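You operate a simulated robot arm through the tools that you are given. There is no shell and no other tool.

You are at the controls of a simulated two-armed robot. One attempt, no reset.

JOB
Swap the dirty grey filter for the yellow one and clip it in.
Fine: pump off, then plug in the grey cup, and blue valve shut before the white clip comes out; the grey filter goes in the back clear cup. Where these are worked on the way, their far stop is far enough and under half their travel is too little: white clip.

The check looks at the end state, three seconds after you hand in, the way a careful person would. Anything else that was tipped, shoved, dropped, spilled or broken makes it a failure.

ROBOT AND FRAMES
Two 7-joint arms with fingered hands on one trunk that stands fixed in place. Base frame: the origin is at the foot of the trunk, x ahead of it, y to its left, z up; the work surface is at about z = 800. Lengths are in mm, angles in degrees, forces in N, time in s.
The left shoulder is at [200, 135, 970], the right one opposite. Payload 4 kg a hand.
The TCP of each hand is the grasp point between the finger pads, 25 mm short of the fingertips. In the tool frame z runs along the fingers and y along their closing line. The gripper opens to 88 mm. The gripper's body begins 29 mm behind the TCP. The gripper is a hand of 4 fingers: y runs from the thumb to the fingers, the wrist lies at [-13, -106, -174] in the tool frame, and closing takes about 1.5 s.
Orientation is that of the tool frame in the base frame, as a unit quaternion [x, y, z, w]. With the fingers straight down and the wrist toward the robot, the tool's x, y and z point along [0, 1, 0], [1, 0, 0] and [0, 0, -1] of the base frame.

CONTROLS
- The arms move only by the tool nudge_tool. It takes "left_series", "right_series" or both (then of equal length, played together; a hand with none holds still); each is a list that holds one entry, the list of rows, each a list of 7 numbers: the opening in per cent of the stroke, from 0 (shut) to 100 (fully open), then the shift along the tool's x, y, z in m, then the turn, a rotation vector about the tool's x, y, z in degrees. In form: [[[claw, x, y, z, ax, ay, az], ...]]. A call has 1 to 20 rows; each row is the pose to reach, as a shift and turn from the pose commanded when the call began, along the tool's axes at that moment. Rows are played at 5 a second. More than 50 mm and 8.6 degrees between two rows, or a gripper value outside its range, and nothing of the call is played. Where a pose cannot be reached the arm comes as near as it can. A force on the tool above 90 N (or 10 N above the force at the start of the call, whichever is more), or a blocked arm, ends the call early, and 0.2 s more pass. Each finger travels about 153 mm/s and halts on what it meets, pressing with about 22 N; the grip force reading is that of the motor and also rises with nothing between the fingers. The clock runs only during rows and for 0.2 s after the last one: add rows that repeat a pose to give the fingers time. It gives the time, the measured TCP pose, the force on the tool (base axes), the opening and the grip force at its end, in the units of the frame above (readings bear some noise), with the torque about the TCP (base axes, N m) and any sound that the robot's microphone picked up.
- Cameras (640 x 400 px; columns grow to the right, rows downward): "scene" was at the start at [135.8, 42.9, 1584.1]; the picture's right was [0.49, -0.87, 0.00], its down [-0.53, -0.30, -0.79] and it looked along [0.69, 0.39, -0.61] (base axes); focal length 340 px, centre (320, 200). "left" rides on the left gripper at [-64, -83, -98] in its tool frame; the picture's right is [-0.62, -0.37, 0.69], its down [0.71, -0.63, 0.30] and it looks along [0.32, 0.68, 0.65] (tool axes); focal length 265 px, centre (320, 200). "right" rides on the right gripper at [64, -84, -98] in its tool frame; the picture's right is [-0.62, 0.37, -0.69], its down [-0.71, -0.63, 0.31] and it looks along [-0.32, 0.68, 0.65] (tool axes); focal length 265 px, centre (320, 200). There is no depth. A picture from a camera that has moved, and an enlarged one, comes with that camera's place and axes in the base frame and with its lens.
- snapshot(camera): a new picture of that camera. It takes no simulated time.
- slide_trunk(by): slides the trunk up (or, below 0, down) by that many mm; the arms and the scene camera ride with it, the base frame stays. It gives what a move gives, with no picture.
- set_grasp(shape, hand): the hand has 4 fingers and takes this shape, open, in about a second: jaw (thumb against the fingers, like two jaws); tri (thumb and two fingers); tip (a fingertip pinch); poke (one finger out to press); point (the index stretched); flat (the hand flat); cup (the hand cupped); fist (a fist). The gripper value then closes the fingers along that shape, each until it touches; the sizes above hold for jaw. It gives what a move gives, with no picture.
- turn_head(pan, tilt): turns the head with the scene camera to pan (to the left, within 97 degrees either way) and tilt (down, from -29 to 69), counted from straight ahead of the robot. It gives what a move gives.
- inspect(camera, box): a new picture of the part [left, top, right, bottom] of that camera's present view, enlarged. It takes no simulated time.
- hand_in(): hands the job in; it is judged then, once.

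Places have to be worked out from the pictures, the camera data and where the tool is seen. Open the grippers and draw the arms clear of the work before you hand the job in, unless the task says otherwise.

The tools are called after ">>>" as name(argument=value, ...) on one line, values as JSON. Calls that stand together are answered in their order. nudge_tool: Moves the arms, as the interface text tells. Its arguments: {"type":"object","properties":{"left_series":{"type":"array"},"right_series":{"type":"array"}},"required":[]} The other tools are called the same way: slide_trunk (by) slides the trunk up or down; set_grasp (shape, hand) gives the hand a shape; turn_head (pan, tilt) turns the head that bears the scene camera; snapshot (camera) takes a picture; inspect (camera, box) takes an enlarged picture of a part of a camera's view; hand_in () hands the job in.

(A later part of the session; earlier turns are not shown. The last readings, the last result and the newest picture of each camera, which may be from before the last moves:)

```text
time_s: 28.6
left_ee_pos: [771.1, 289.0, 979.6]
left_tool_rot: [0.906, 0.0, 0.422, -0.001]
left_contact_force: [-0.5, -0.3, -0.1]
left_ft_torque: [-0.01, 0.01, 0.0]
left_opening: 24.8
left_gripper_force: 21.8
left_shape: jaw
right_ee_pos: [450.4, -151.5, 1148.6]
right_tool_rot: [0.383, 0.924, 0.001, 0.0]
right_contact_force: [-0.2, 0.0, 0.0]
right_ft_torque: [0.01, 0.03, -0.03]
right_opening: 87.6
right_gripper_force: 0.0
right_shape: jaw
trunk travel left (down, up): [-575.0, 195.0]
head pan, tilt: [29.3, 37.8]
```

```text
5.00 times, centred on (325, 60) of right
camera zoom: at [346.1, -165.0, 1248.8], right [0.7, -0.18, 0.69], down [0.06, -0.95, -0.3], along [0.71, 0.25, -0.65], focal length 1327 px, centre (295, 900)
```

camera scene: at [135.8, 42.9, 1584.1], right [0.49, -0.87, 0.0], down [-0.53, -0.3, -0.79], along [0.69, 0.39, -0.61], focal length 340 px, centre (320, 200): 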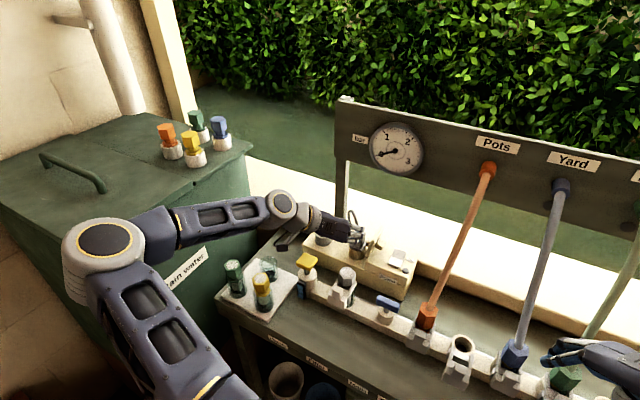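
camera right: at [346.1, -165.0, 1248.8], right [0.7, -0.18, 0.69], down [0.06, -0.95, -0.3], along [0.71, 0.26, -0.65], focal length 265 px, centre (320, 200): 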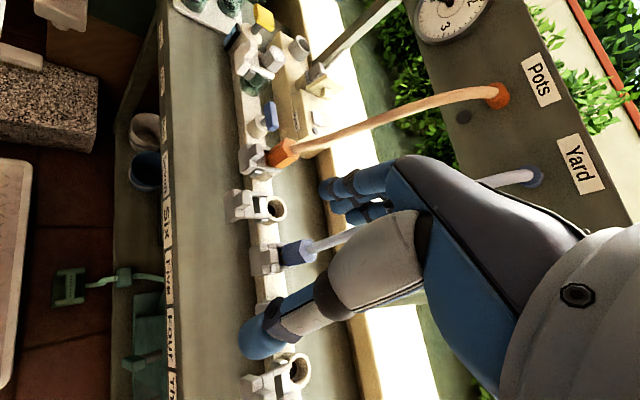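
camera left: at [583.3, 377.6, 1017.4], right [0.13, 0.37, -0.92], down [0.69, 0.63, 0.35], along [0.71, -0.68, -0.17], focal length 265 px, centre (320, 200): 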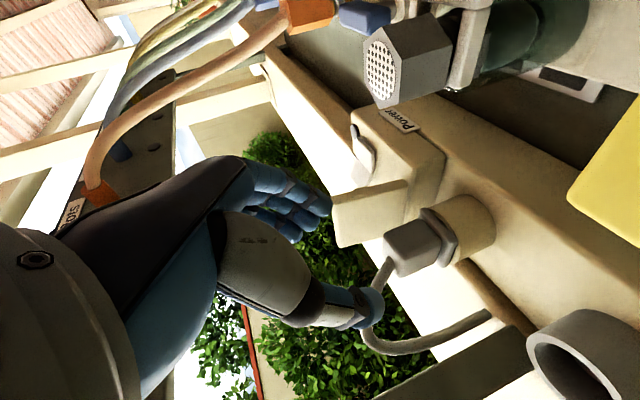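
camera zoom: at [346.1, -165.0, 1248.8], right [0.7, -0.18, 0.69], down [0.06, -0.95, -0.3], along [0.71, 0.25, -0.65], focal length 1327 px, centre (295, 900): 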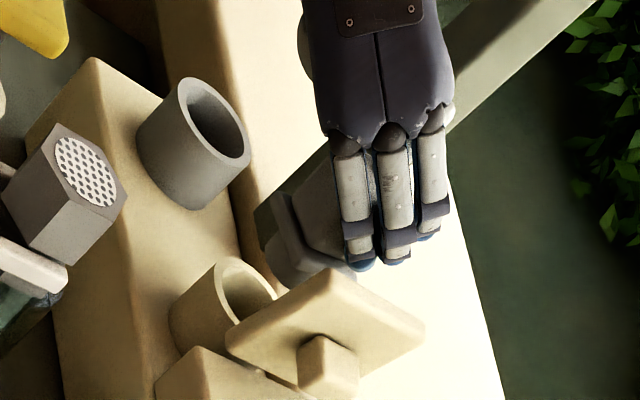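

The plug is out with its round boss clear of the socket. The cup centre is about (783,397), i.e. 113 mm further +y at the same rim height (~894). I carry it over at this height.

>>> nudge_tool(left_series=[[[0, 0.006, -0.015, -0.004, 0, 0, 0], [0, 0.0085, -0.035, -0.005, 0, 0, 0], [0, 0.0085, -0.055, -0.005, 0, 0, 0], [0, 0.0085, -0.075, -0.005, 0, 0, 0], [0, 0.0085, -0.095, -0.005, 0, 0, 0], [0, 0.0085, -0.112, -0.005, 0, 0, 0], [0, 0.0085, -0.112, -0.005, 0, 0, 0]]])

>>> inspect(camera="left", box=[240, 130, 540, 330])

>>> inspect(camera="scene", box=[290, 190, 390, 265])

>>> inspect(camera="right", box=[270, 0, 370, 80])

```text
time_s: 30.2
left_ee_pos: [773.7, 400.6, 987.3]
left_tool_rot: [0.906, 0.0, 0.423, 0.0]
left_contact_force: [0.5, 0.2, -0.6]
left_ft_torque: [-0.02, 0.03, -0.04]
left_opening: 24.8
left_gripper_force: 21.8
left_shape: jaw
right_ee_pos: [449.8, -151.6, 1149.6]
right_tool_rot: [0.383, 0.924, 0.001, 0.001]
right_contact_force: [0.6, -0.4, 0.6]
right_ft_torque: [0.0, -0.01, 0.01]
right_opening: 87.6
right_gripper_force: 0.0
right_shape: jaw
trunk travel left (down, up): [-575.0, 195.0]
head pan, tilt: [29.3, 37.8]
```

```text
2.00 times, centred on (390, 230) of left
camera zoom: at [657.1, 483.7, 1000.7], right [0.13, 0.37, -0.92], down [0.69, 0.63, 0.35], along [0.71, -0.68, -0.17], focal length 531 px, centre (180, 140)
```

zoom: 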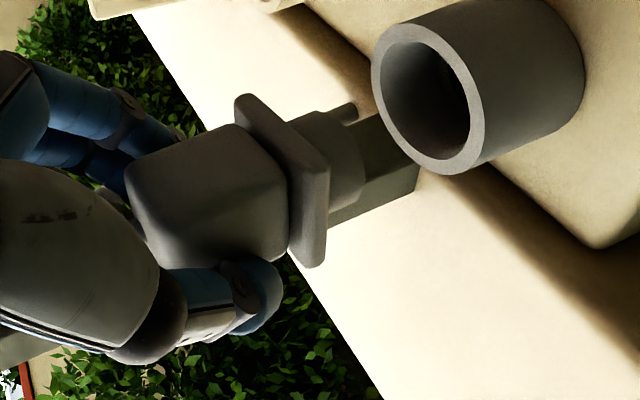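

```text
5.33 times, centred on (340, 228) of scene
camera zoom: at [135.9, 42.9, 1584.1], right [0.49, -0.87, 0.0], down [-0.53, -0.3, -0.79], along [0.69, 0.39, -0.61], focal length 1811 px, centre (213, 53)
```

zoom: 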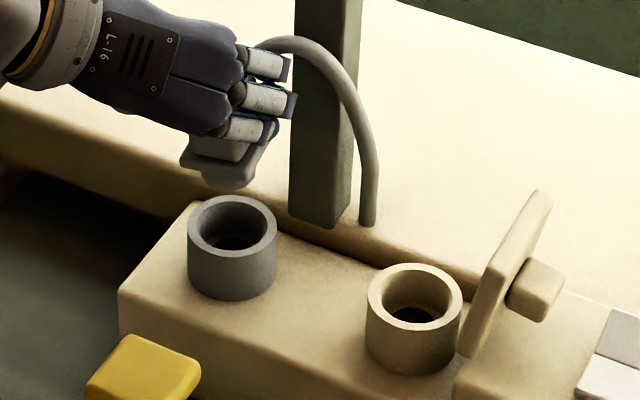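

```text
5.00 times, centred on (320, 40) of right
camera zoom: at [346.1, -165.0, 1248.8], right [0.7, -0.18, 0.69], down [0.06, -0.95, -0.3], along [0.71, 0.25, -0.65], focal length 1327 px, centre (320, 1000)
```

zoom: 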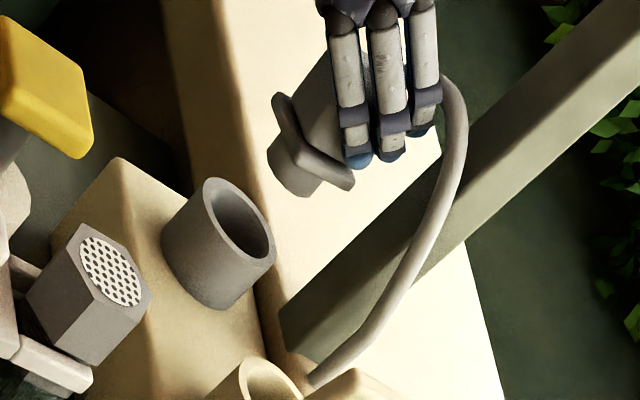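

The plug hangs over the cup area. I'll zoom tightly to check the plug boss axis against the cup before lowering.

>>> inspect(camera="left", box=[340, 140, 500, 260])

>>> inspect(camera="scene", box=[310, 205, 360, 250])

>>> inspect(camera="right", box=[290, 10, 350, 65])

```text
3.33 times, centred on (420, 200) of left
camera zoom: at [657.1, 483.7, 1000.7], right [0.13, 0.37, -0.92], down [0.69, 0.63, 0.35], along [0.71, -0.68, -0.17], focal length 885 px, centre (-13, 200)
```

zoom: 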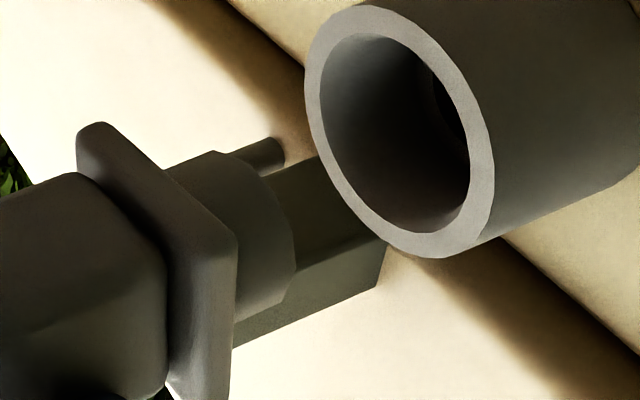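

```text
8.89 times, centred on (335, 228) of scene
camera zoom: at [135.9, 42.9, 1584.1], right [0.49, -0.87, 0.0], down [-0.53, -0.3, -0.79], along [0.69, 0.39, -0.61], focal length 3018 px, centre (187, -44)
```

zoom: 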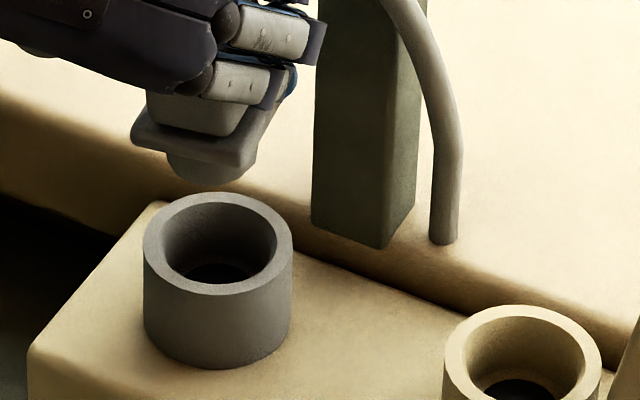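

```text
7.27 times, centred on (320, 38) of right
camera zoom: at [346.1, -165.0, 1248.8], right [0.7, -0.18, 0.69], down [0.06, -0.95, -0.3], along [0.71, 0.25, -0.65], focal length 1930 px, centre (320, 1382)
```

zoom: 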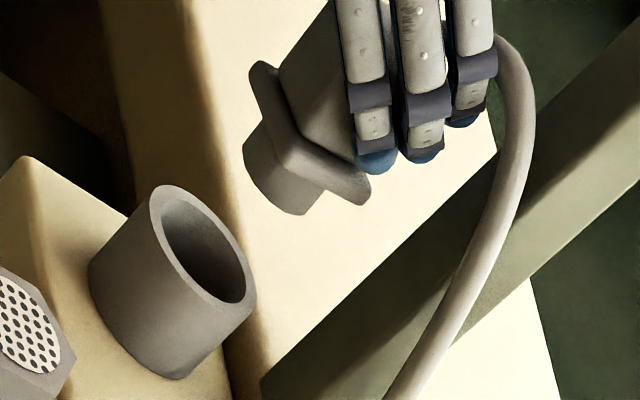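

All three views agree the plug should shift about (−5, −5) mm to sit over the cup. I make that shift and lower 22 mm, staying above the rim, then recheck.

>>> nudge_tool(left_series=[[[0, -0.0032, 0.005, -0.0038, 0, 0, 0], [0, -0.0032, 0.005, -0.0038, 0, 0, 0], [0, -0.0093, 0.005, 0.0013, 0, 0, 0], [0, -0.0154, 0.005, 0.0065, 0, 0, 0], [0, -0.02, 0.005, 0.0103, 0, 0, 0], [0, -0.02, 0.005, 0.0103, 0, 0, 0]]])

>>> inspect(camera="left", box=[340, 140, 500, 260])

>>> inspect(camera="scene", box=[310, 205, 360, 250])

>>> inspect(camera="right", box=[290, 10, 350, 65])

```text
time_s: 31.6
left_ee_pos: [767.1, 394.8, 965.2]
left_tool_rot: [0.906, 0.0, 0.423, 0.0]
left_contact_force: [0.4, -0.3, -0.3]
left_ft_torque: [0.0, 0.02, 0.02]
left_opening: 24.8
left_gripper_force: 21.6
left_shape: jaw
right_ee_pos: [450.8, -151.5, 1149.6]
right_tool_rot: [0.383, 0.924, 0.001, -0.001]
right_contact_force: [0.2, -0.7, 0.4]
right_ft_torque: [0.0, 0.01, -0.05]
right_opening: 88.0
right_gripper_force: 0.1
right_shape: jaw
trunk travel left (down, up): [-575.0, 195.0]
head pan, tilt: [29.3, 37.8]
```

```text
3.33 times, centred on (420, 200) of left
camera zoom: at [651.0, 478.8, 978.8], right [0.13, 0.37, -0.92], down [0.69, 0.63, 0.35], along [0.71, -0.68, -0.17], focal length 885 px, centre (-13, 200)
```

zoom: 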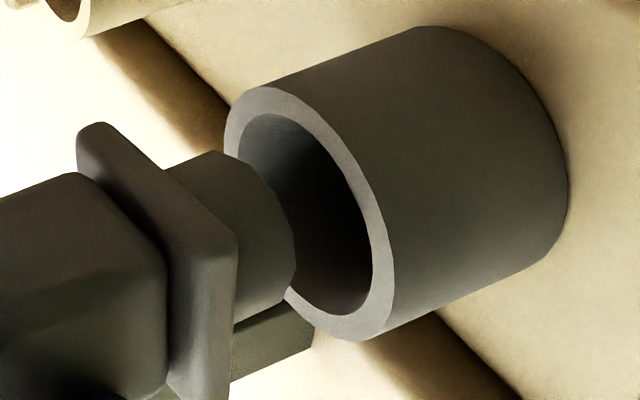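

```text
8.89 times, centred on (335, 228) of scene
camera zoom: at [135.9, 42.9, 1584.1], right [0.49, -0.87, 0.0], down [-0.53, -0.3, -0.79], along [0.69, 0.39, -0.61], focal length 3018 px, centre (187, -44)
```

zoom: 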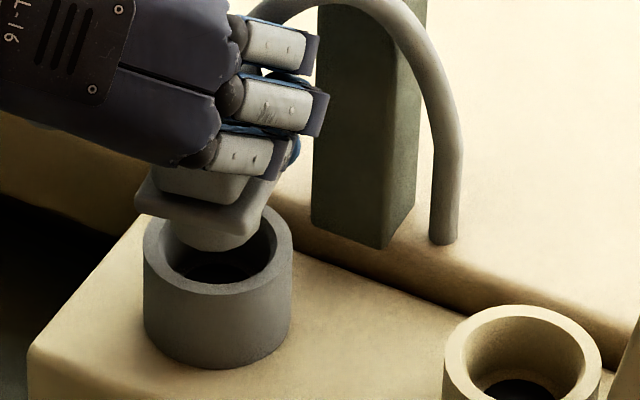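

```text
7.27 times, centred on (320, 38) of right
camera zoom: at [346.1, -165.0, 1248.8], right [0.7, -0.18, 0.69], down [0.06, -0.95, -0.3], along [0.71, 0.25, -0.65], focal length 1930 px, centre (320, 1382)
```

zoom: 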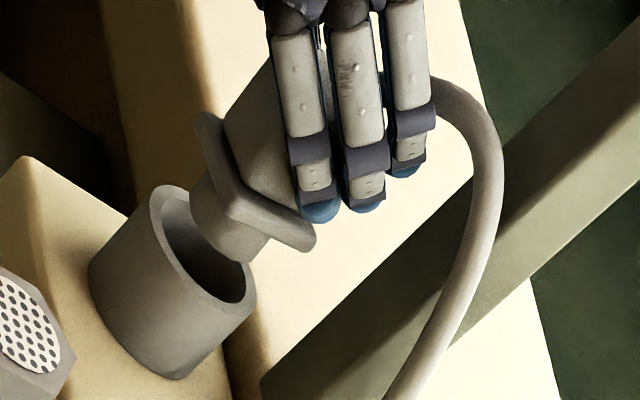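

Alignment is within ~1.5 mm with 13 mm to the rim. I nudge (+1,+1) and lower ~24 mm in small steps into the cup.

>>> nudge_tool(left_series=[[[0, 0.0006, -0.001, 0.0008, 0, 0, 0], [0, -0.0032, -0.001, 0.004, 0, 0, 0], [0, -0.007, -0.001, 0.0072, 0, 0, 0], [0, -0.0109, -0.001, 0.0104, 0, 0, 0], [0, -0.0147, -0.001, 0.0136, 0, 0, 0], [0, -0.0177, -0.001, 0.0162, 0, 0, 0], [0, -0.0177, -0.001, 0.0162, 0, 0, 0]]])

>>> inspect(camera="left", box=[300, 140, 460, 260])

>>> inspect(camera="scene", box=[310, 205, 360, 250])

>>> inspect(camera="right", box=[290, 10, 350, 65])

```text
time_s: 33.2
left_ee_pos: [769.5, 396.2, 940.9]
left_tool_rot: [0.907, 0.0, 0.422, -0.001]
left_contact_force: [-0.3, -0.3, -0.5]
left_ft_torque: [0.0, 0.01, 0.04]
left_opening: 24.3
left_gripper_force: 21.8
left_shape: jaw
right_ee_pos: [450.1, -150.3, 1150.3]
right_tool_rot: [0.383, 0.924, 0.001, 0.001]
right_contact_force: [-0.2, -0.3, 0.7]
right_ft_torque: [0.01, -0.01, 0.02]
right_opening: 87.4
right_gripper_force: 0.1
right_shape: jaw
trunk travel left (down, up): [-575.0, 195.0]
head pan, tilt: [29.3, 37.8]
```

```text
3.33 times, centred on (380, 200) of left
camera zoom: at [653.3, 480.1, 955.1], right [0.13, 0.37, -0.92], down [0.69, 0.63, 0.35], along [0.71, -0.68, -0.17], focal length 885 px, centre (120, 200)
```

zoom: 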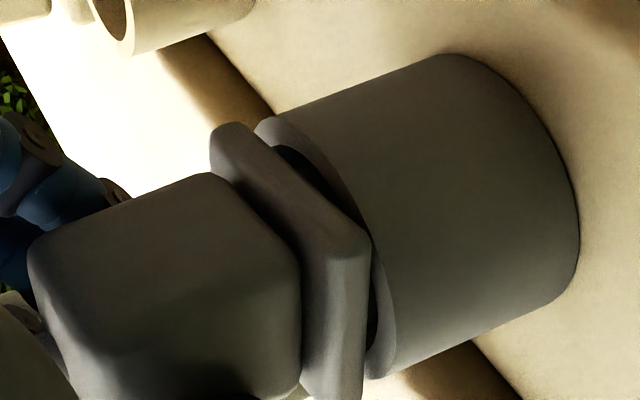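

```text
8.89 times, centred on (335, 228) of scene
camera zoom: at [135.9, 42.9, 1584.1], right [0.49, -0.87, 0.0], down [-0.53, -0.3, -0.79], along [0.69, 0.39, -0.61], focal length 3018 px, centre (187, -44)
```

zoom: 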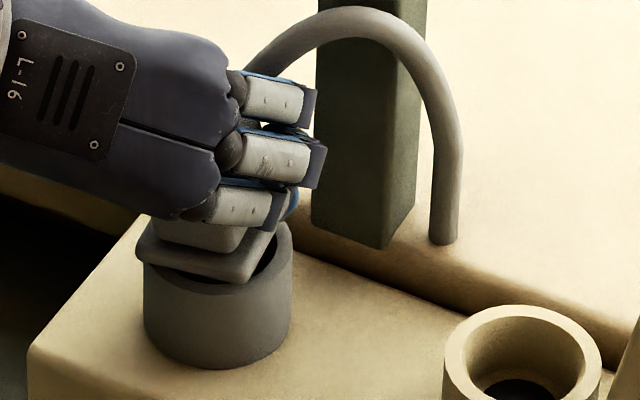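

```text
7.27 times, centred on (320, 38) of right
camera zoom: at [346.1, -165.0, 1248.8], right [0.7, -0.18, 0.69], down [0.06, -0.95, -0.3], along [0.71, 0.25, -0.65], focal length 1930 px, centre (320, 1382)
```

zoom: 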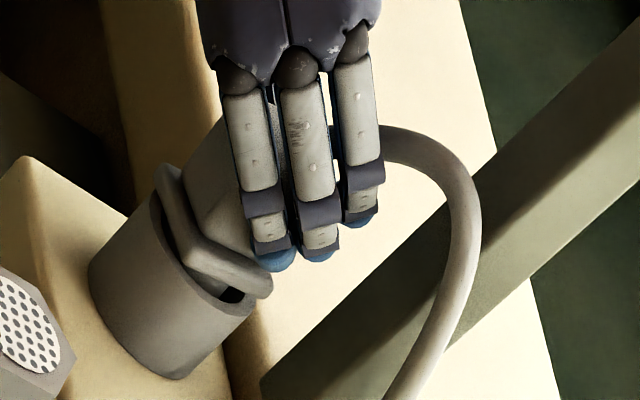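

The boss is inside the cup with the flange nearly on the rim. I lower a few more millimetres until it seats.

>>> nudge_tool(left_series=[[[0, -0.0015, 0, 0.0013, 0, 0, 0], [0, -0.0031, 0, 0.0026, 0, 0, 0], [0, -0.0046, 0, 0.0039, 0, 0, 0], [0, -0.0046, 0, 0.0039, 0, 0, 0]]])

>>> inspect(camera="left", box=[300, 140, 460, 260])

>>> inspect(camera="right", box=[290, 10, 350, 65])

```text
time_s: 34.2
left_ee_pos: [768.7, 396.2, 937.4]
left_tool_rot: [0.906, 0.0, 0.424, 0.0]
left_contact_force: [0.9, -3.0, 9.3]
left_ft_torque: [-0.01, -0.04, 0.03]
left_opening: 24.4
left_gripper_force: 21.4
left_shape: jaw
right_ee_pos: [450.1, -150.9, 1150.4]
right_tool_rot: [0.383, 0.924, 0.001, 0.0]
right_contact_force: [-0.3, 0.8, -1.0]
right_ft_torque: [-0.01, 0.01, -0.01]
right_opening: 87.8
right_gripper_force: 0.0
right_shape: jaw
trunk travel left (down, up): [-575.0, 195.0]
head pan, tilt: [29.3, 37.8]
```

```text
3.33 times, centred on (380, 200) of left
camera zoom: at [652.7, 479.5, 949.9], right [0.13, 0.37, -0.92], down [0.69, 0.63, 0.35], along [0.71, -0.68, -0.17], focal length 885 px, centre (120, 200)
```

zoom: 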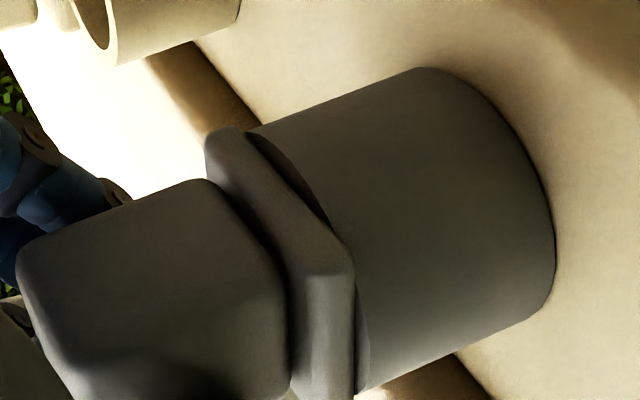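

```text
7.27 times, centred on (320, 38) of right
camera zoom: at [346.0, -165.2, 1249.0], right [0.7, -0.18, 0.69], down [0.06, -0.95, -0.31], along [0.71, 0.26, -0.65], focal length 1930 px, centre (320, 1382)
```

zoom: 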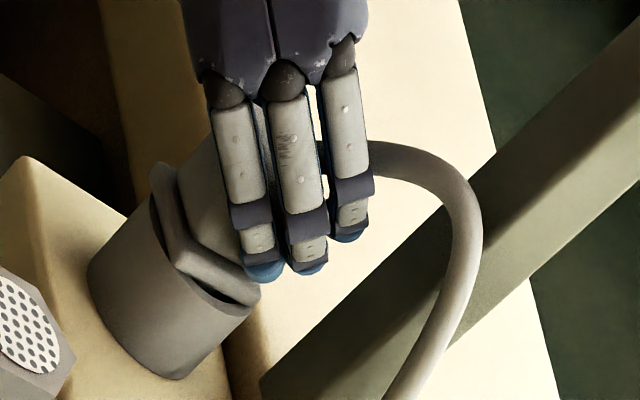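

Seated (9 N on the rim). I open the fingers and back out along the pointing axis.

>>> nudge_tool(left_series=[[[40, -0.0035, 0, 0.003, 0, 0, 0], [65, -0.0035, 0, 0.003, 0, 0, 0], [65, -0.0035, 0, 0.003, 0, 0, 0], [65, -0.0035, 0, 0.003, 0, 0, 0], [65, -0.003, 0, -0.015, 0, 0, 0], [65, -0.002, 0, -0.035, 0, 0, 0], [65, 0, 0, -0.06, 0, 0, 0], [65, 0.01, 0, -0.09, 0, 0, 0], [65, 0.02, 0, -0.12, 0, 0, 0]]])

>>> snapshot(camera="left")

>>> inspect(camera="scene", box=[290, 190, 420, 280])

>>> inspect(camera="right", box=[270, 10, 370, 90])

```text
time_s: 36.2
left_ee_pos: [689.6, 395.5, 1028.7]
left_tool_rot: [0.907, 0.001, 0.422, 0.001]
left_contact_force: [0.2, -0.1, -0.5]
left_ft_torque: [0.01, 0.01, -0.01]
left_opening: 56.7
left_gripper_force: 0.1
left_shape: jaw
right_ee_pos: [450.6, -151.3, 1149.9]
right_tool_rot: [0.383, 0.924, 0.001, 0.0]
right_contact_force: [0.4, -0.6, 0.0]
right_ft_torque: [0.01, 0.01, 0.02]
right_opening: 87.8
right_gripper_force: 0.1
right_shape: jaw
trunk travel left (down, up): [-575.0, 195.0]
head pan, tilt: [29.3, 37.8]
```

```text
taken
camera left: at [573.5, 478.7, 1041.7], right [0.13, 0.37, -0.92], down [0.69, 0.63, 0.35], along [0.71, -0.68, -0.17], focal length 265 px, centre (320, 200)
```

left: 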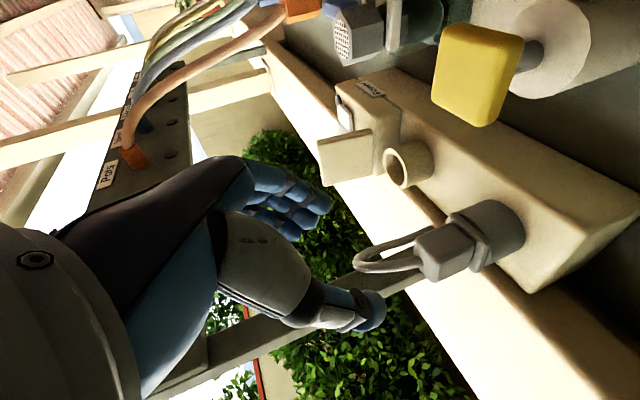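

```text
4.44 times, centred on (355, 235) of scene
camera zoom: at [136.1, 43.0, 1584.0], right [0.49, -0.87, 0.0], down [-0.53, -0.3, -0.79], along [0.69, 0.39, -0.61], focal length 1509 px, centre (164, 44)
```

zoom: 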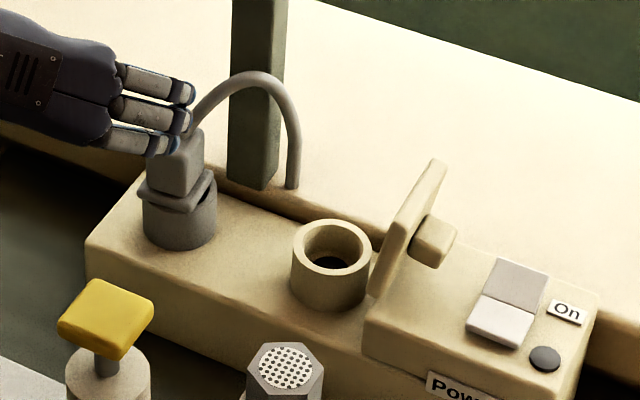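

```text
5.00 times, centred on (320, 50) of right
camera zoom: at [346.3, -165.0, 1248.7], right [0.7, -0.18, 0.69], down [0.06, -0.95, -0.3], along [0.71, 0.25, -0.65], focal length 1327 px, centre (320, 950)
```

zoom: 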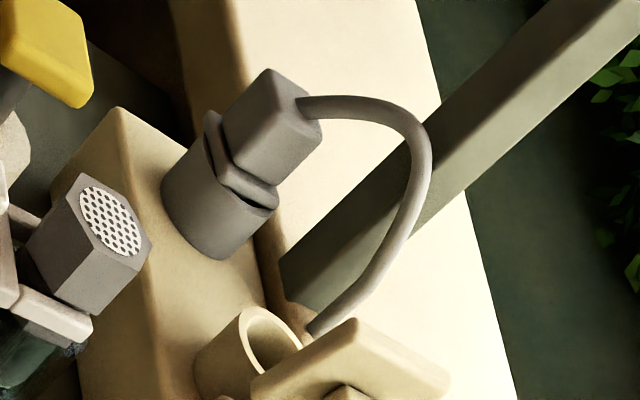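

The plug stands in the grey cup. I'll zoom in to check that it is properly seated rather than cocked.

>>> inspect(camera="left", box=[390, 180, 550, 300])

>>> inspect(camera="scene", box=[310, 210, 360, 250])

>>> inspect(camera="right", box=[290, 15, 340, 65])

```text
3.33 times, centred on (470, 240) of left
camera zoom: at [573.5, 478.7, 1041.7], right [0.13, 0.37, -0.92], down [0.69, 0.63, 0.35], along [0.71, -0.68, -0.17], focal length 885 px, centre (-180, 67)
```

zoom: 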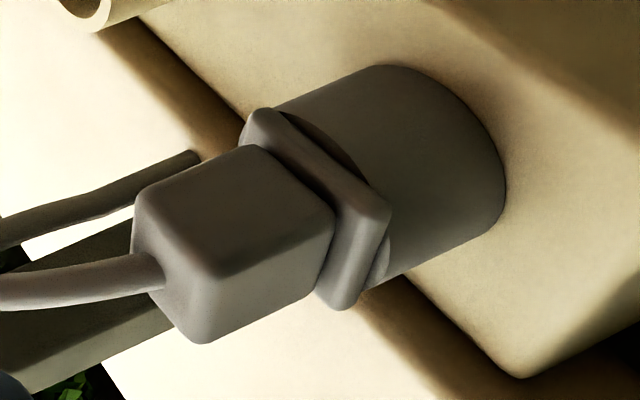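

```text
10.00 times, centred on (335, 230) of scene
camera zoom: at [136.1, 43.0, 1584.0], right [0.49, -0.87, 0.0], down [-0.53, -0.3, -0.79], along [0.69, 0.39, -0.61], focal length 3395 px, centre (170, -100)
```

zoom: 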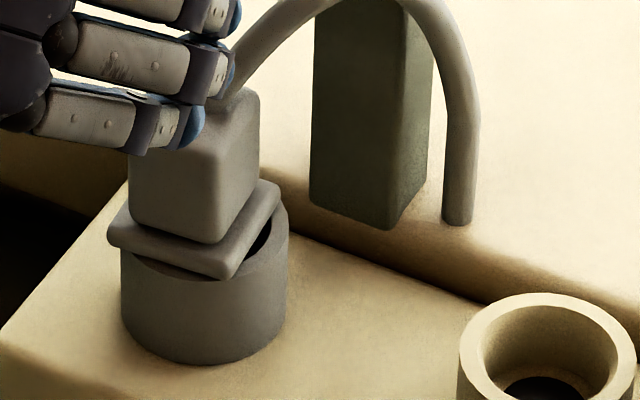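

```text
8.00 times, centred on (315, 40) of right
camera zoom: at [346.3, -165.0, 1248.7], right [0.7, -0.18, 0.69], down [0.06, -0.95, -0.3], along [0.71, 0.25, -0.65], focal length 2123 px, centre (360, 1480)
```

zoom: 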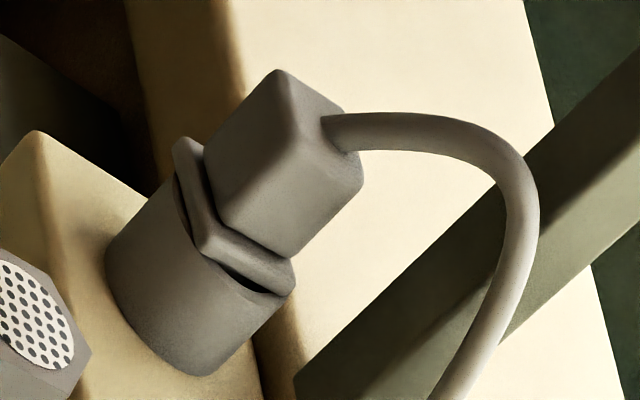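

The plug's flange sits flat on the cup rim. Next is the blue valve: I take close views of it to locate its handle precisely.

>>> inspect(camera="scene", box=[360, 275, 420, 335])

>>> inspect(camera="right", box=[235, 85, 305, 155])

>>> inspect(camera="scene", box=[310, 255, 370, 315])

>>> inspect(camera="right", box=[220, 20, 300, 100])

```text
6.67 times, centred on (390, 305) of scene
camera zoom: at [136.1, 43.0, 1584.0], right [0.49, -0.87, 0.0], down [-0.53, -0.3, -0.79], along [0.69, 0.39, -0.61], focal length 2264 px, centre (-147, -500)
```

zoom: 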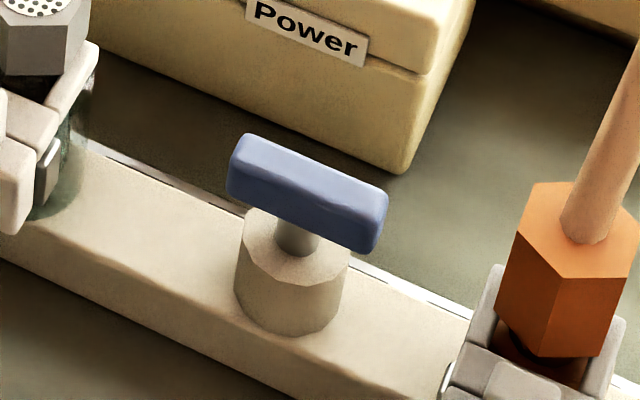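

```text
5.71 times, centred on (270, 120) of right
camera zoom: at [346.3, -165.0, 1248.7], right [0.7, -0.18, 0.69], down [0.06, -0.95, -0.3], along [0.71, 0.25, -0.65], focal length 1517 px, centre (606, 657)
```

zoom: 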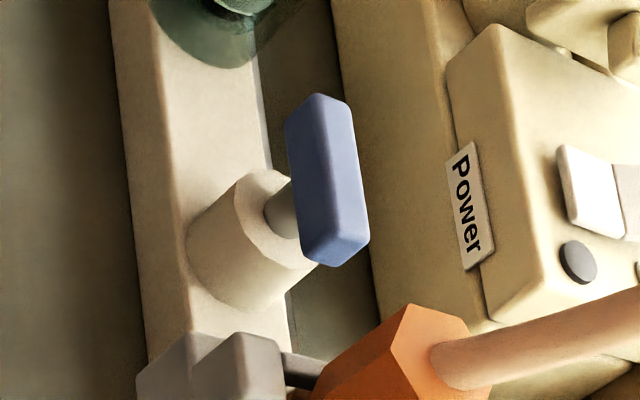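

```text
6.67 times, centred on (340, 285) of scene
camera zoom: at [136.1, 43.0, 1584.0], right [0.49, -0.87, 0.0], down [-0.53, -0.3, -0.79], along [0.69, 0.39, -0.61], focal length 2264 px, centre (187, -367)
```

zoom: 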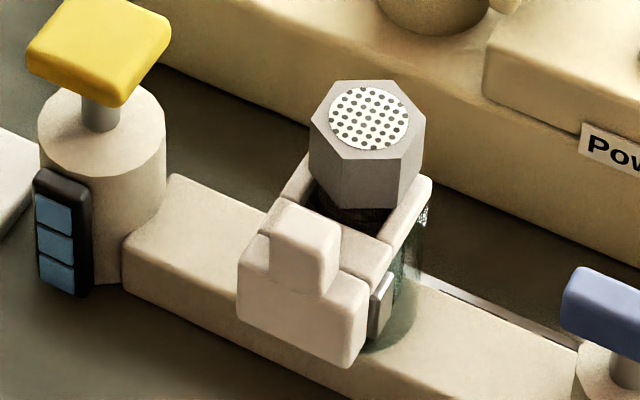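

```text
5.00 times, centred on (260, 60) of right
camera zoom: at [346.3, -165.0, 1248.7], right [0.7, -0.18, 0.69], down [0.06, -0.95, -0.3], along [0.71, 0.25, -0.65], focal length 1327 px, centre (620, 900)
```

zoom: 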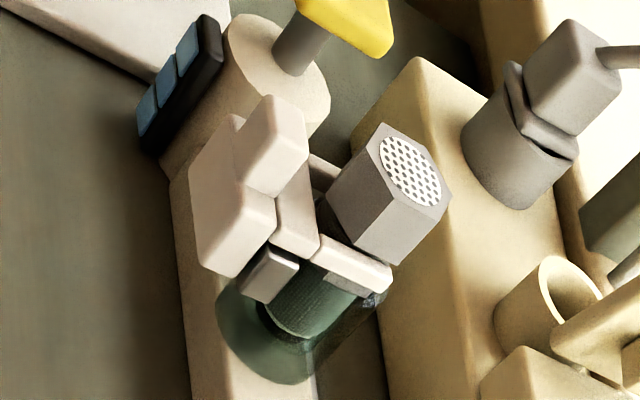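

Blue handle bar centre ≈ (641,142,893), bar along y (open), ~60×16 mm. I first bring the left hand back upright and higher.

>>> nudge_tool(left_series=[[[80, 0.001, 0.014, -0.012, 0, -7, 0], [100, 0.002, 0.028, -0.024, 0, -14, 0], [100, 0.003, 0.042, -0.036, 0, -21, 0], [100, 0.004, 0.056, -0.048, 0, -28, 0], [100, 0.005, 0.07, -0.06, 0, -36, 0], [100, 0.006, 0.085, -0.072, 0, -43, 0], [100, 0.0074, 0.1, -0.085, 0, -50, 0], [100, 0.0074, 0.1, -0.085, 0, -50, 0]]])

```text
time_s: 38.0
left_ee_pos: [630.0, 295.5, 1086.6]
left_tool_rot: [1.0, 0.001, -0.001, 0.0]
left_contact_force: [0.3, 0.0, 0.6]
left_ft_torque: [0.02, -0.01, 0.01]
left_opening: 88.1
left_gripper_force: 0.1
left_shape: jaw
right_ee_pos: [449.9, -149.7, 1149.6]
right_tool_rot: [0.382, 0.924, 0.0, 0.001]
right_contact_force: [0.7, 0.1, -0.7]
right_ft_torque: [-0.02, 0.01, -0.02]
right_opening: 87.4
right_gripper_force: 0.1
right_shape: jaw
trunk travel left (down, up): [-575.0, 195.0]
head pan, tilt: [29.3, 37.8]
```

Hand is upright. Now I yaw it back by 90° (closing line along x) while moving above the blue valve.

>>> nudge_tool(left_series=[[[100, 0.001, 0.014, 0.002, 0, 0, -8], [100, 0.002, 0.028, 0.004, 0, 0, -16], [100, 0.003, 0.042, 0.006, 0, 0, -24], [100, 0.004, 0.056, 0.008, 0, 0, -32], [100, 0.005, 0.07, 0.01, 0, 0, -40], [100, 0.006, 0.084, 0.012, 0, 0, -48], [100, 0.007, 0.098, 0.014, 0, 0, -56], [100, 0.008, 0.112, 0.016, 0, 0, -64], [100, 0.009, 0.126, 0.018, 0, 0, -72], [100, 0.01, 0.14, 0.02, 0, 0, -80], [100, 0.011, 0.153, 0.022, 0, 0, -86], [100, 0.011, 0.153, 0.022, 0, 0, -90], [100, 0.011, 0.153, 0.022, 0, 0, -90]]])

>>> snapshot(camera="left")

>>> inspect(camera="scene", box=[320, 210, 460, 330])

>>> inspect(camera="right", box=[230, 30, 380, 150])

```text
time_s: 40.8
left_ee_pos: [641.2, 143.4, 1066.6]
left_tool_rot: [0.707, 0.708, 0.001, 0.0]
left_contact_force: [-0.1, 0.2, 0.2]
left_ft_torque: [0.04, 0.02, 0.03]
left_opening: 88.2
left_gripper_force: 0.0
left_shape: jaw
right_ee_pos: [451.1, -151.9, 1150.0]
right_tool_rot: [0.383, 0.924, 0.001, 0.001]
right_contact_force: [-0.2, -0.3, 0.0]
right_ft_torque: [0.0, -0.01, 0.0]
right_opening: 88.0
right_gripper_force: 0.0
right_shape: jaw
trunk travel left (down, up): [-575.0, 195.0]
head pan, tilt: [29.3, 37.8]
```

```text
taken
camera left: at [558.1, 79.1, 1164.3], right [-0.37, -0.62, -0.69], down [-0.63, 0.71, -0.3], along [0.68, 0.33, -0.65], focal length 265 px, centre (320, 200)
```

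left: 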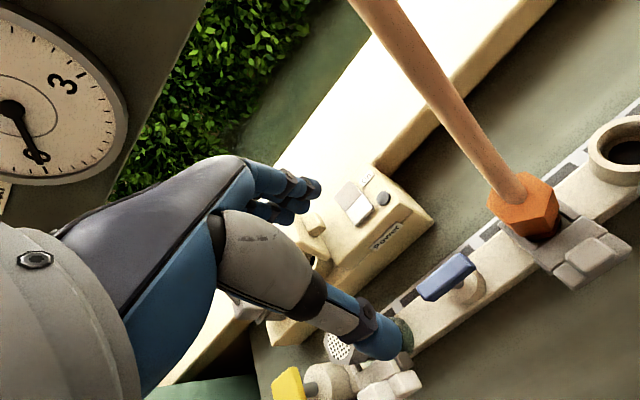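

```text
3.33 times, centred on (390, 270) of scene
camera zoom: at [135.8, 42.9, 1584.1], right [0.49, -0.87, 0.0], down [-0.53, -0.3, -0.79], along [0.69, 0.39, -0.61], focal length 1132 px, centre (87, -33)
```

zoom: 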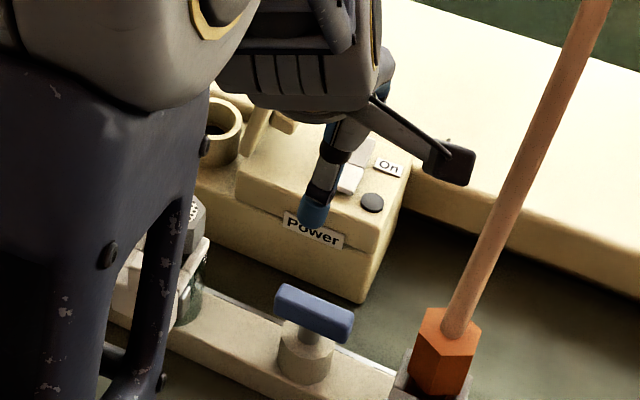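

```text
3.33 times, centred on (305, 90) of right
camera zoom: at [346.1, -165.0, 1248.8], right [0.7, -0.18, 0.69], down [0.06, -0.95, -0.3], along [0.71, 0.25, -0.65], focal length 885 px, centre (370, 567)
```

zoom: 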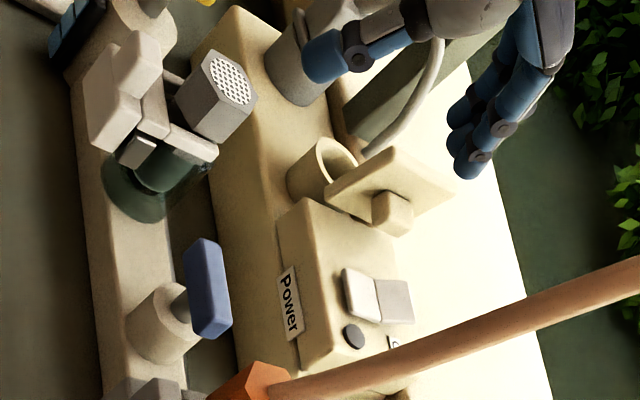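

Left camera agrees: handle at ≈ (640,141,893). I descend with a 60% opening straddling the bar, stopping 45 mm above for a check.

>>> nudge_tool(left_series=[[[80, -0.002, -0.001, 0.04, 0, 0, 0], [60, -0.002, -0.001, 0.08, 0, 0, 0], [60, -0.002, -0.001, 0.12, 0, 0, 0], [60, -0.002, -0.001, 0.125, 0, 0, 0]]])

>>> inspect(camera="left", box=[240, 160, 520, 340])

>>> inspect(camera="scene", box=[340, 230, 440, 330])

>>> inspect(camera="right", box=[230, 60, 330, 150])

```text
time_s: 41.8
left_ee_pos: [637.5, 140.2, 939.0]
left_tool_rot: [0.707, 0.707, 0.001, 0.0]
left_contact_force: [-0.3, -0.5, -0.1]
left_ft_torque: [0.0, -0.01, -0.02]
left_opening: 52.9
left_gripper_force: 0.0
left_shape: jaw
right_ee_pos: [449.3, -151.2, 1150.7]
right_tool_rot: [0.383, 0.924, 0.001, 0.001]
right_contact_force: [-0.7, 0.1, -0.7]
right_ft_torque: [0.0, 0.0, 0.0]
right_opening: 87.8
right_gripper_force: 0.1
right_shape: jaw
trunk travel left (down, up): [-575.0, 195.0]
head pan, tilt: [29.3, 37.8]
```

```text
2.22 times, centred on (380, 250) of left
camera zoom: at [555.5, 76.6, 1038.1], right [-0.37, -0.62, -0.69], down [-0.63, 0.71, -0.3], along [0.68, 0.32, -0.65], focal length 590 px, centre (187, 89)
```

zoom: 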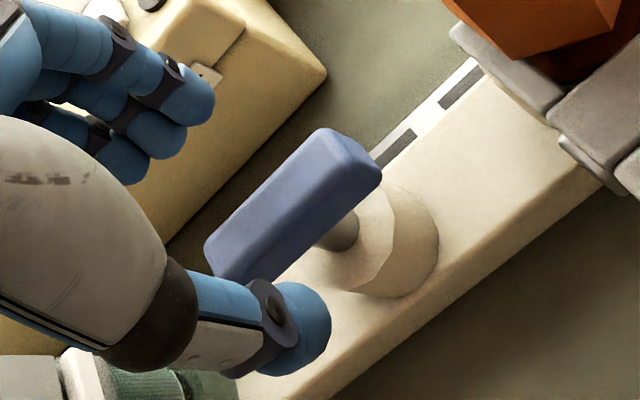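

```text
4.00 times, centred on (390, 280) of scene
camera zoom: at [135.7, 42.9, 1584.1], right [0.49, -0.87, 0.0], down [-0.53, -0.3, -0.79], along [0.69, 0.39, -0.61], focal length 1358 px, centre (40, -120)
```

zoom: 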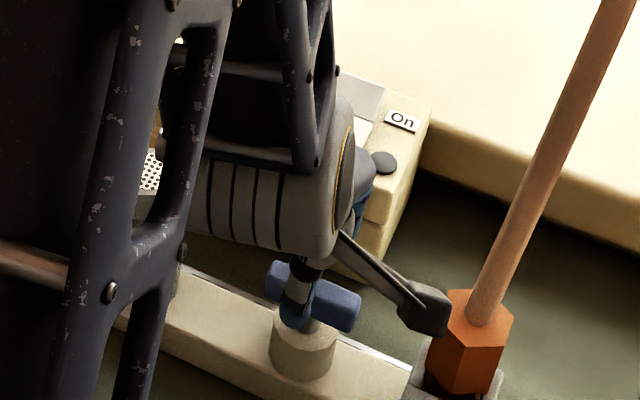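

```text
4.44 times, centred on (280, 105) of right
camera zoom: at [346.0, -165.0, 1248.9], right [0.7, -0.18, 0.69], down [0.06, -0.95, -0.3], along [0.71, 0.26, -0.65], focal length 1180 px, centre (498, 622)
```

zoom: 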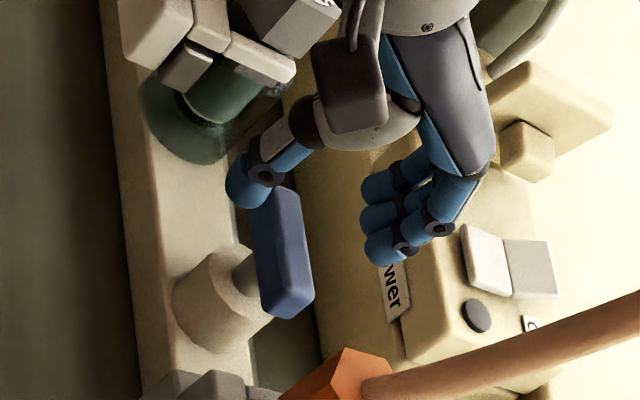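

Aligned within ~2 mm. I lower another 41 mm so the fingers straddle the bar.

>>> nudge_tool(left_series=[[[60, 0, 0.0015, 0.012, 0, 0, 0], [60, 0, 0.0015, 0.024, 0, 0, 0], [60, 0, 0.0015, 0.034, 0, 0, 0], [60, 0, 0.0015, 0.041, 0, 0, 0], [60, 0, 0.0015, 0.041, 0, 0, 0]]])

>>> inspect(camera="left", box=[240, 160, 520, 340])

>>> inspect(camera="right", box=[230, 60, 330, 150])

```text
time_s: 43.0
left_ee_pos: [641.4, 140.5, 900.2]
left_tool_rot: [0.707, 0.708, 0.0, 0.0]
left_contact_force: [-0.4, -0.7, -0.1]
left_ft_torque: [0.01, 0.0, 0.01]
left_opening: 53.1
left_gripper_force: 0.1
left_shape: jaw
right_ee_pos: [449.8, -150.0, 1149.9]
right_tool_rot: [0.382, 0.924, 0.001, 0.001]
right_contact_force: [-0.1, 0.7, -0.4]
right_ft_torque: [0.0, -0.02, -0.01]
right_opening: 87.9
right_gripper_force: 0.1
right_shape: jaw
trunk travel left (down, up): [-575.0, 195.0]
head pan, tilt: [29.3, 37.8]
```

```text
2.22 times, centred on (380, 250) of left
camera zoom: at [558.2, 77.2, 998.3], right [-0.37, -0.62, -0.69], down [-0.63, 0.71, -0.3], along [0.68, 0.32, -0.65], focal length 590 px, centre (187, 89)
```

zoom: 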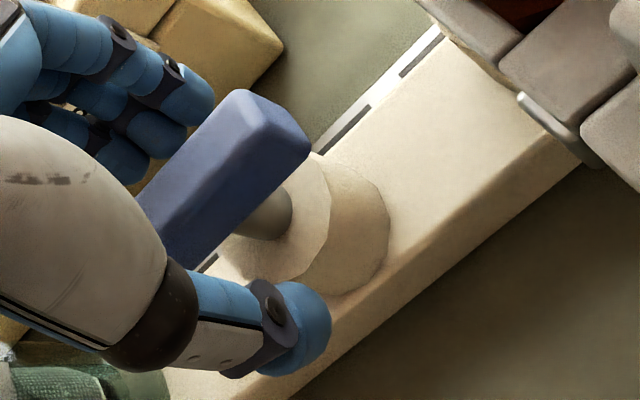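

```text
4.44 times, centred on (280, 105) of right
camera zoom: at [346.1, -165.0, 1248.8], right [0.7, -0.18, 0.69], down [0.06, -0.95, -0.3], along [0.71, 0.25, -0.65], focal length 1180 px, centre (498, 622)
```

zoom: 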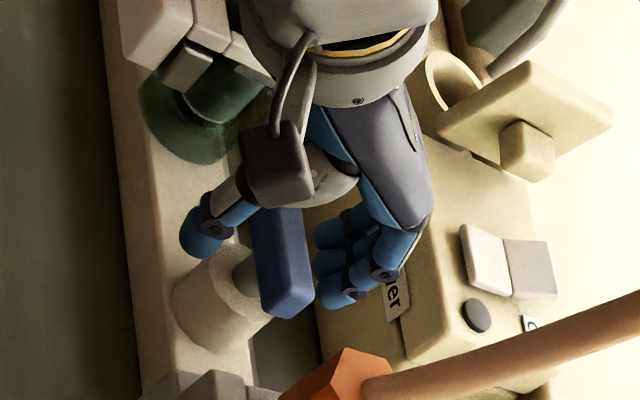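

The bar lies midway between thumb and fingers. I close the grip on it.

>>> nudge_tool(left_series=[[[40, 0, 0, 0.002, 0, 0, 0], [20, 0, 0, 0.002, 0, 0, 0], [0, 0, 0, 0.002, 0, 0, 0], [0, 0, 0, 0.002, 0, 0, 0], [0, 0, 0, 0.002, 0, 0, 0], [0, 0, 0, 0.002, 0, 0, 0]]])

>>> inspect(camera="left", box=[240, 160, 520, 340])

>>> inspect(camera="right", box=[230, 60, 330, 150])

```text
time_s: 44.4
left_ee_pos: [640.3, 140.5, 896.4]
left_tool_rot: [0.708, 0.707, 0.0, 0.0]
left_contact_force: [0.1, 0.0, -11.6]
left_ft_torque: [-0.02, -0.03, -0.06]
left_opening: 11.0
left_gripper_force: 22.0
left_shape: jaw
right_ee_pos: [449.7, -151.2, 1149.2]
right_tool_rot: [0.382, 0.924, 0.001, 0.0]
right_contact_force: [-0.7, 0.0, -0.6]
right_ft_torque: [0.04, 0.01, -0.04]
right_opening: 87.8
right_gripper_force: 0.1
right_shape: jaw
trunk travel left (down, up): [-575.0, 195.0]
head pan, tilt: [29.3, 37.8]
```

```text
2.22 times, centred on (380, 250) of left
camera zoom: at [558.4, 77.0, 996.1], right [-0.37, -0.62, -0.69], down [-0.63, 0.71, -0.3], along [0.68, 0.32, -0.66], focal length 590 px, centre (187, 89)
```

zoom: 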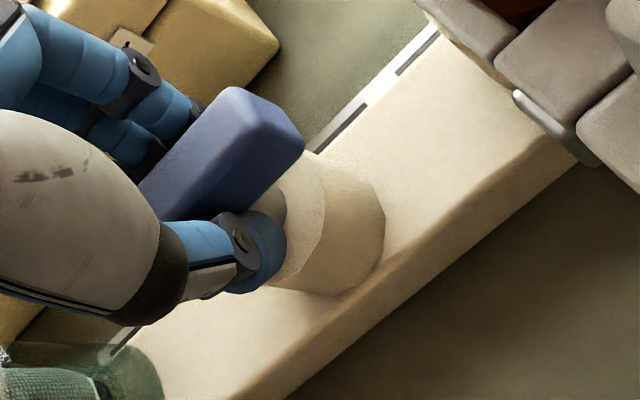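

```text
4.44 times, centred on (280, 105) of right
camera zoom: at [346.3, -165.0, 1248.7], right [0.7, -0.18, 0.69], down [0.06, -0.95, -0.3], along [0.71, 0.25, -0.65], focal length 1180 px, centre (498, 622)
```

zoom: 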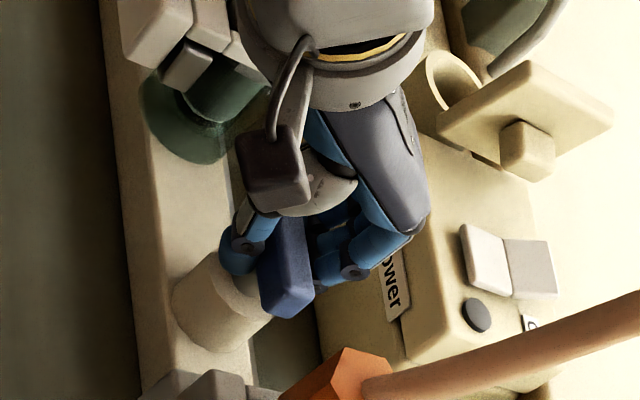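

Bar gripped (11 mm). I relieve the small vertical load and test a clockwise turn of 20°.

>>> nudge_tool(left_series=[[[0, 0, 0, -0.002, 0, 0, 0], [0, 0, 0, -0.002, 0, 0, 5], [0, 0, 0, -0.002, 0, 0, 10], [0, 0, 0, -0.002, 0, 0, 15], [0, 0, 0, -0.002, 0, 0, 20]]])

>>> inspect(camera="right", box=[230, 60, 330, 150])

>>> inspect(camera="left", box=[240, 160, 520, 340])

```text
time_s: 45.6
left_ee_pos: [641.9, 140.8, 899.8]
left_tool_rot: [0.819, 0.574, 0.0, 0.0]
left_contact_force: [2.7, 2.2, -18.8]
left_ft_torque: [0.01, -0.05, 0.03]
left_opening: 9.8
left_gripper_force: 21.4
left_shape: jaw
right_ee_pos: [450.1, -150.2, 1150.6]
right_tool_rot: [0.382, 0.924, 0.001, -0.001]
right_contact_force: [-0.7, -0.3, -1.1]
right_ft_torque: [0.01, 0.02, 0.03]
right_opening: 87.7
right_gripper_force: 0.0
right_shape: jaw
trunk travel left (down, up): [-575.0, 195.0]
head pan, tilt: [29.3, 37.8]
```

```text
4.44 times, centred on (280, 105) of right
camera zoom: at [346.5, -165.0, 1248.7], right [0.7, -0.18, 0.69], down [0.06, -0.95, -0.3], along [0.71, 0.25, -0.65], focal length 1180 px, centre (498, 622)
```

zoom: 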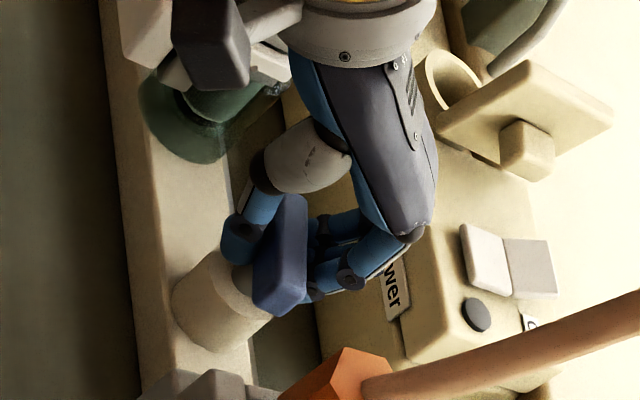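

```text
2.22 times, centred on (380, 250) of left
camera zoom: at [541.6, 110.0, 998.2], right [-0.56, -0.46, -0.69], down [-0.35, 0.89, -0.3], along [0.75, 0.07, -0.65], focal length 590 px, centre (187, 89)
```

zoom: 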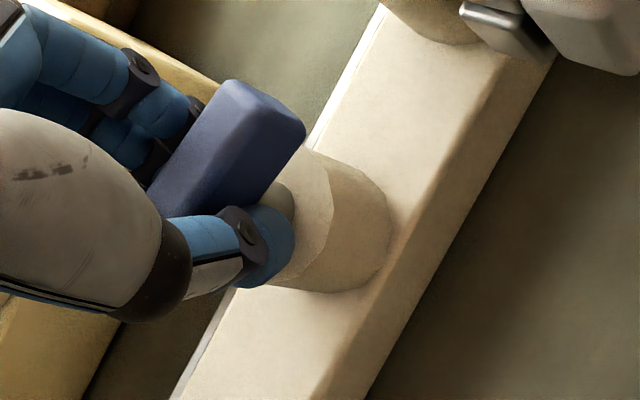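

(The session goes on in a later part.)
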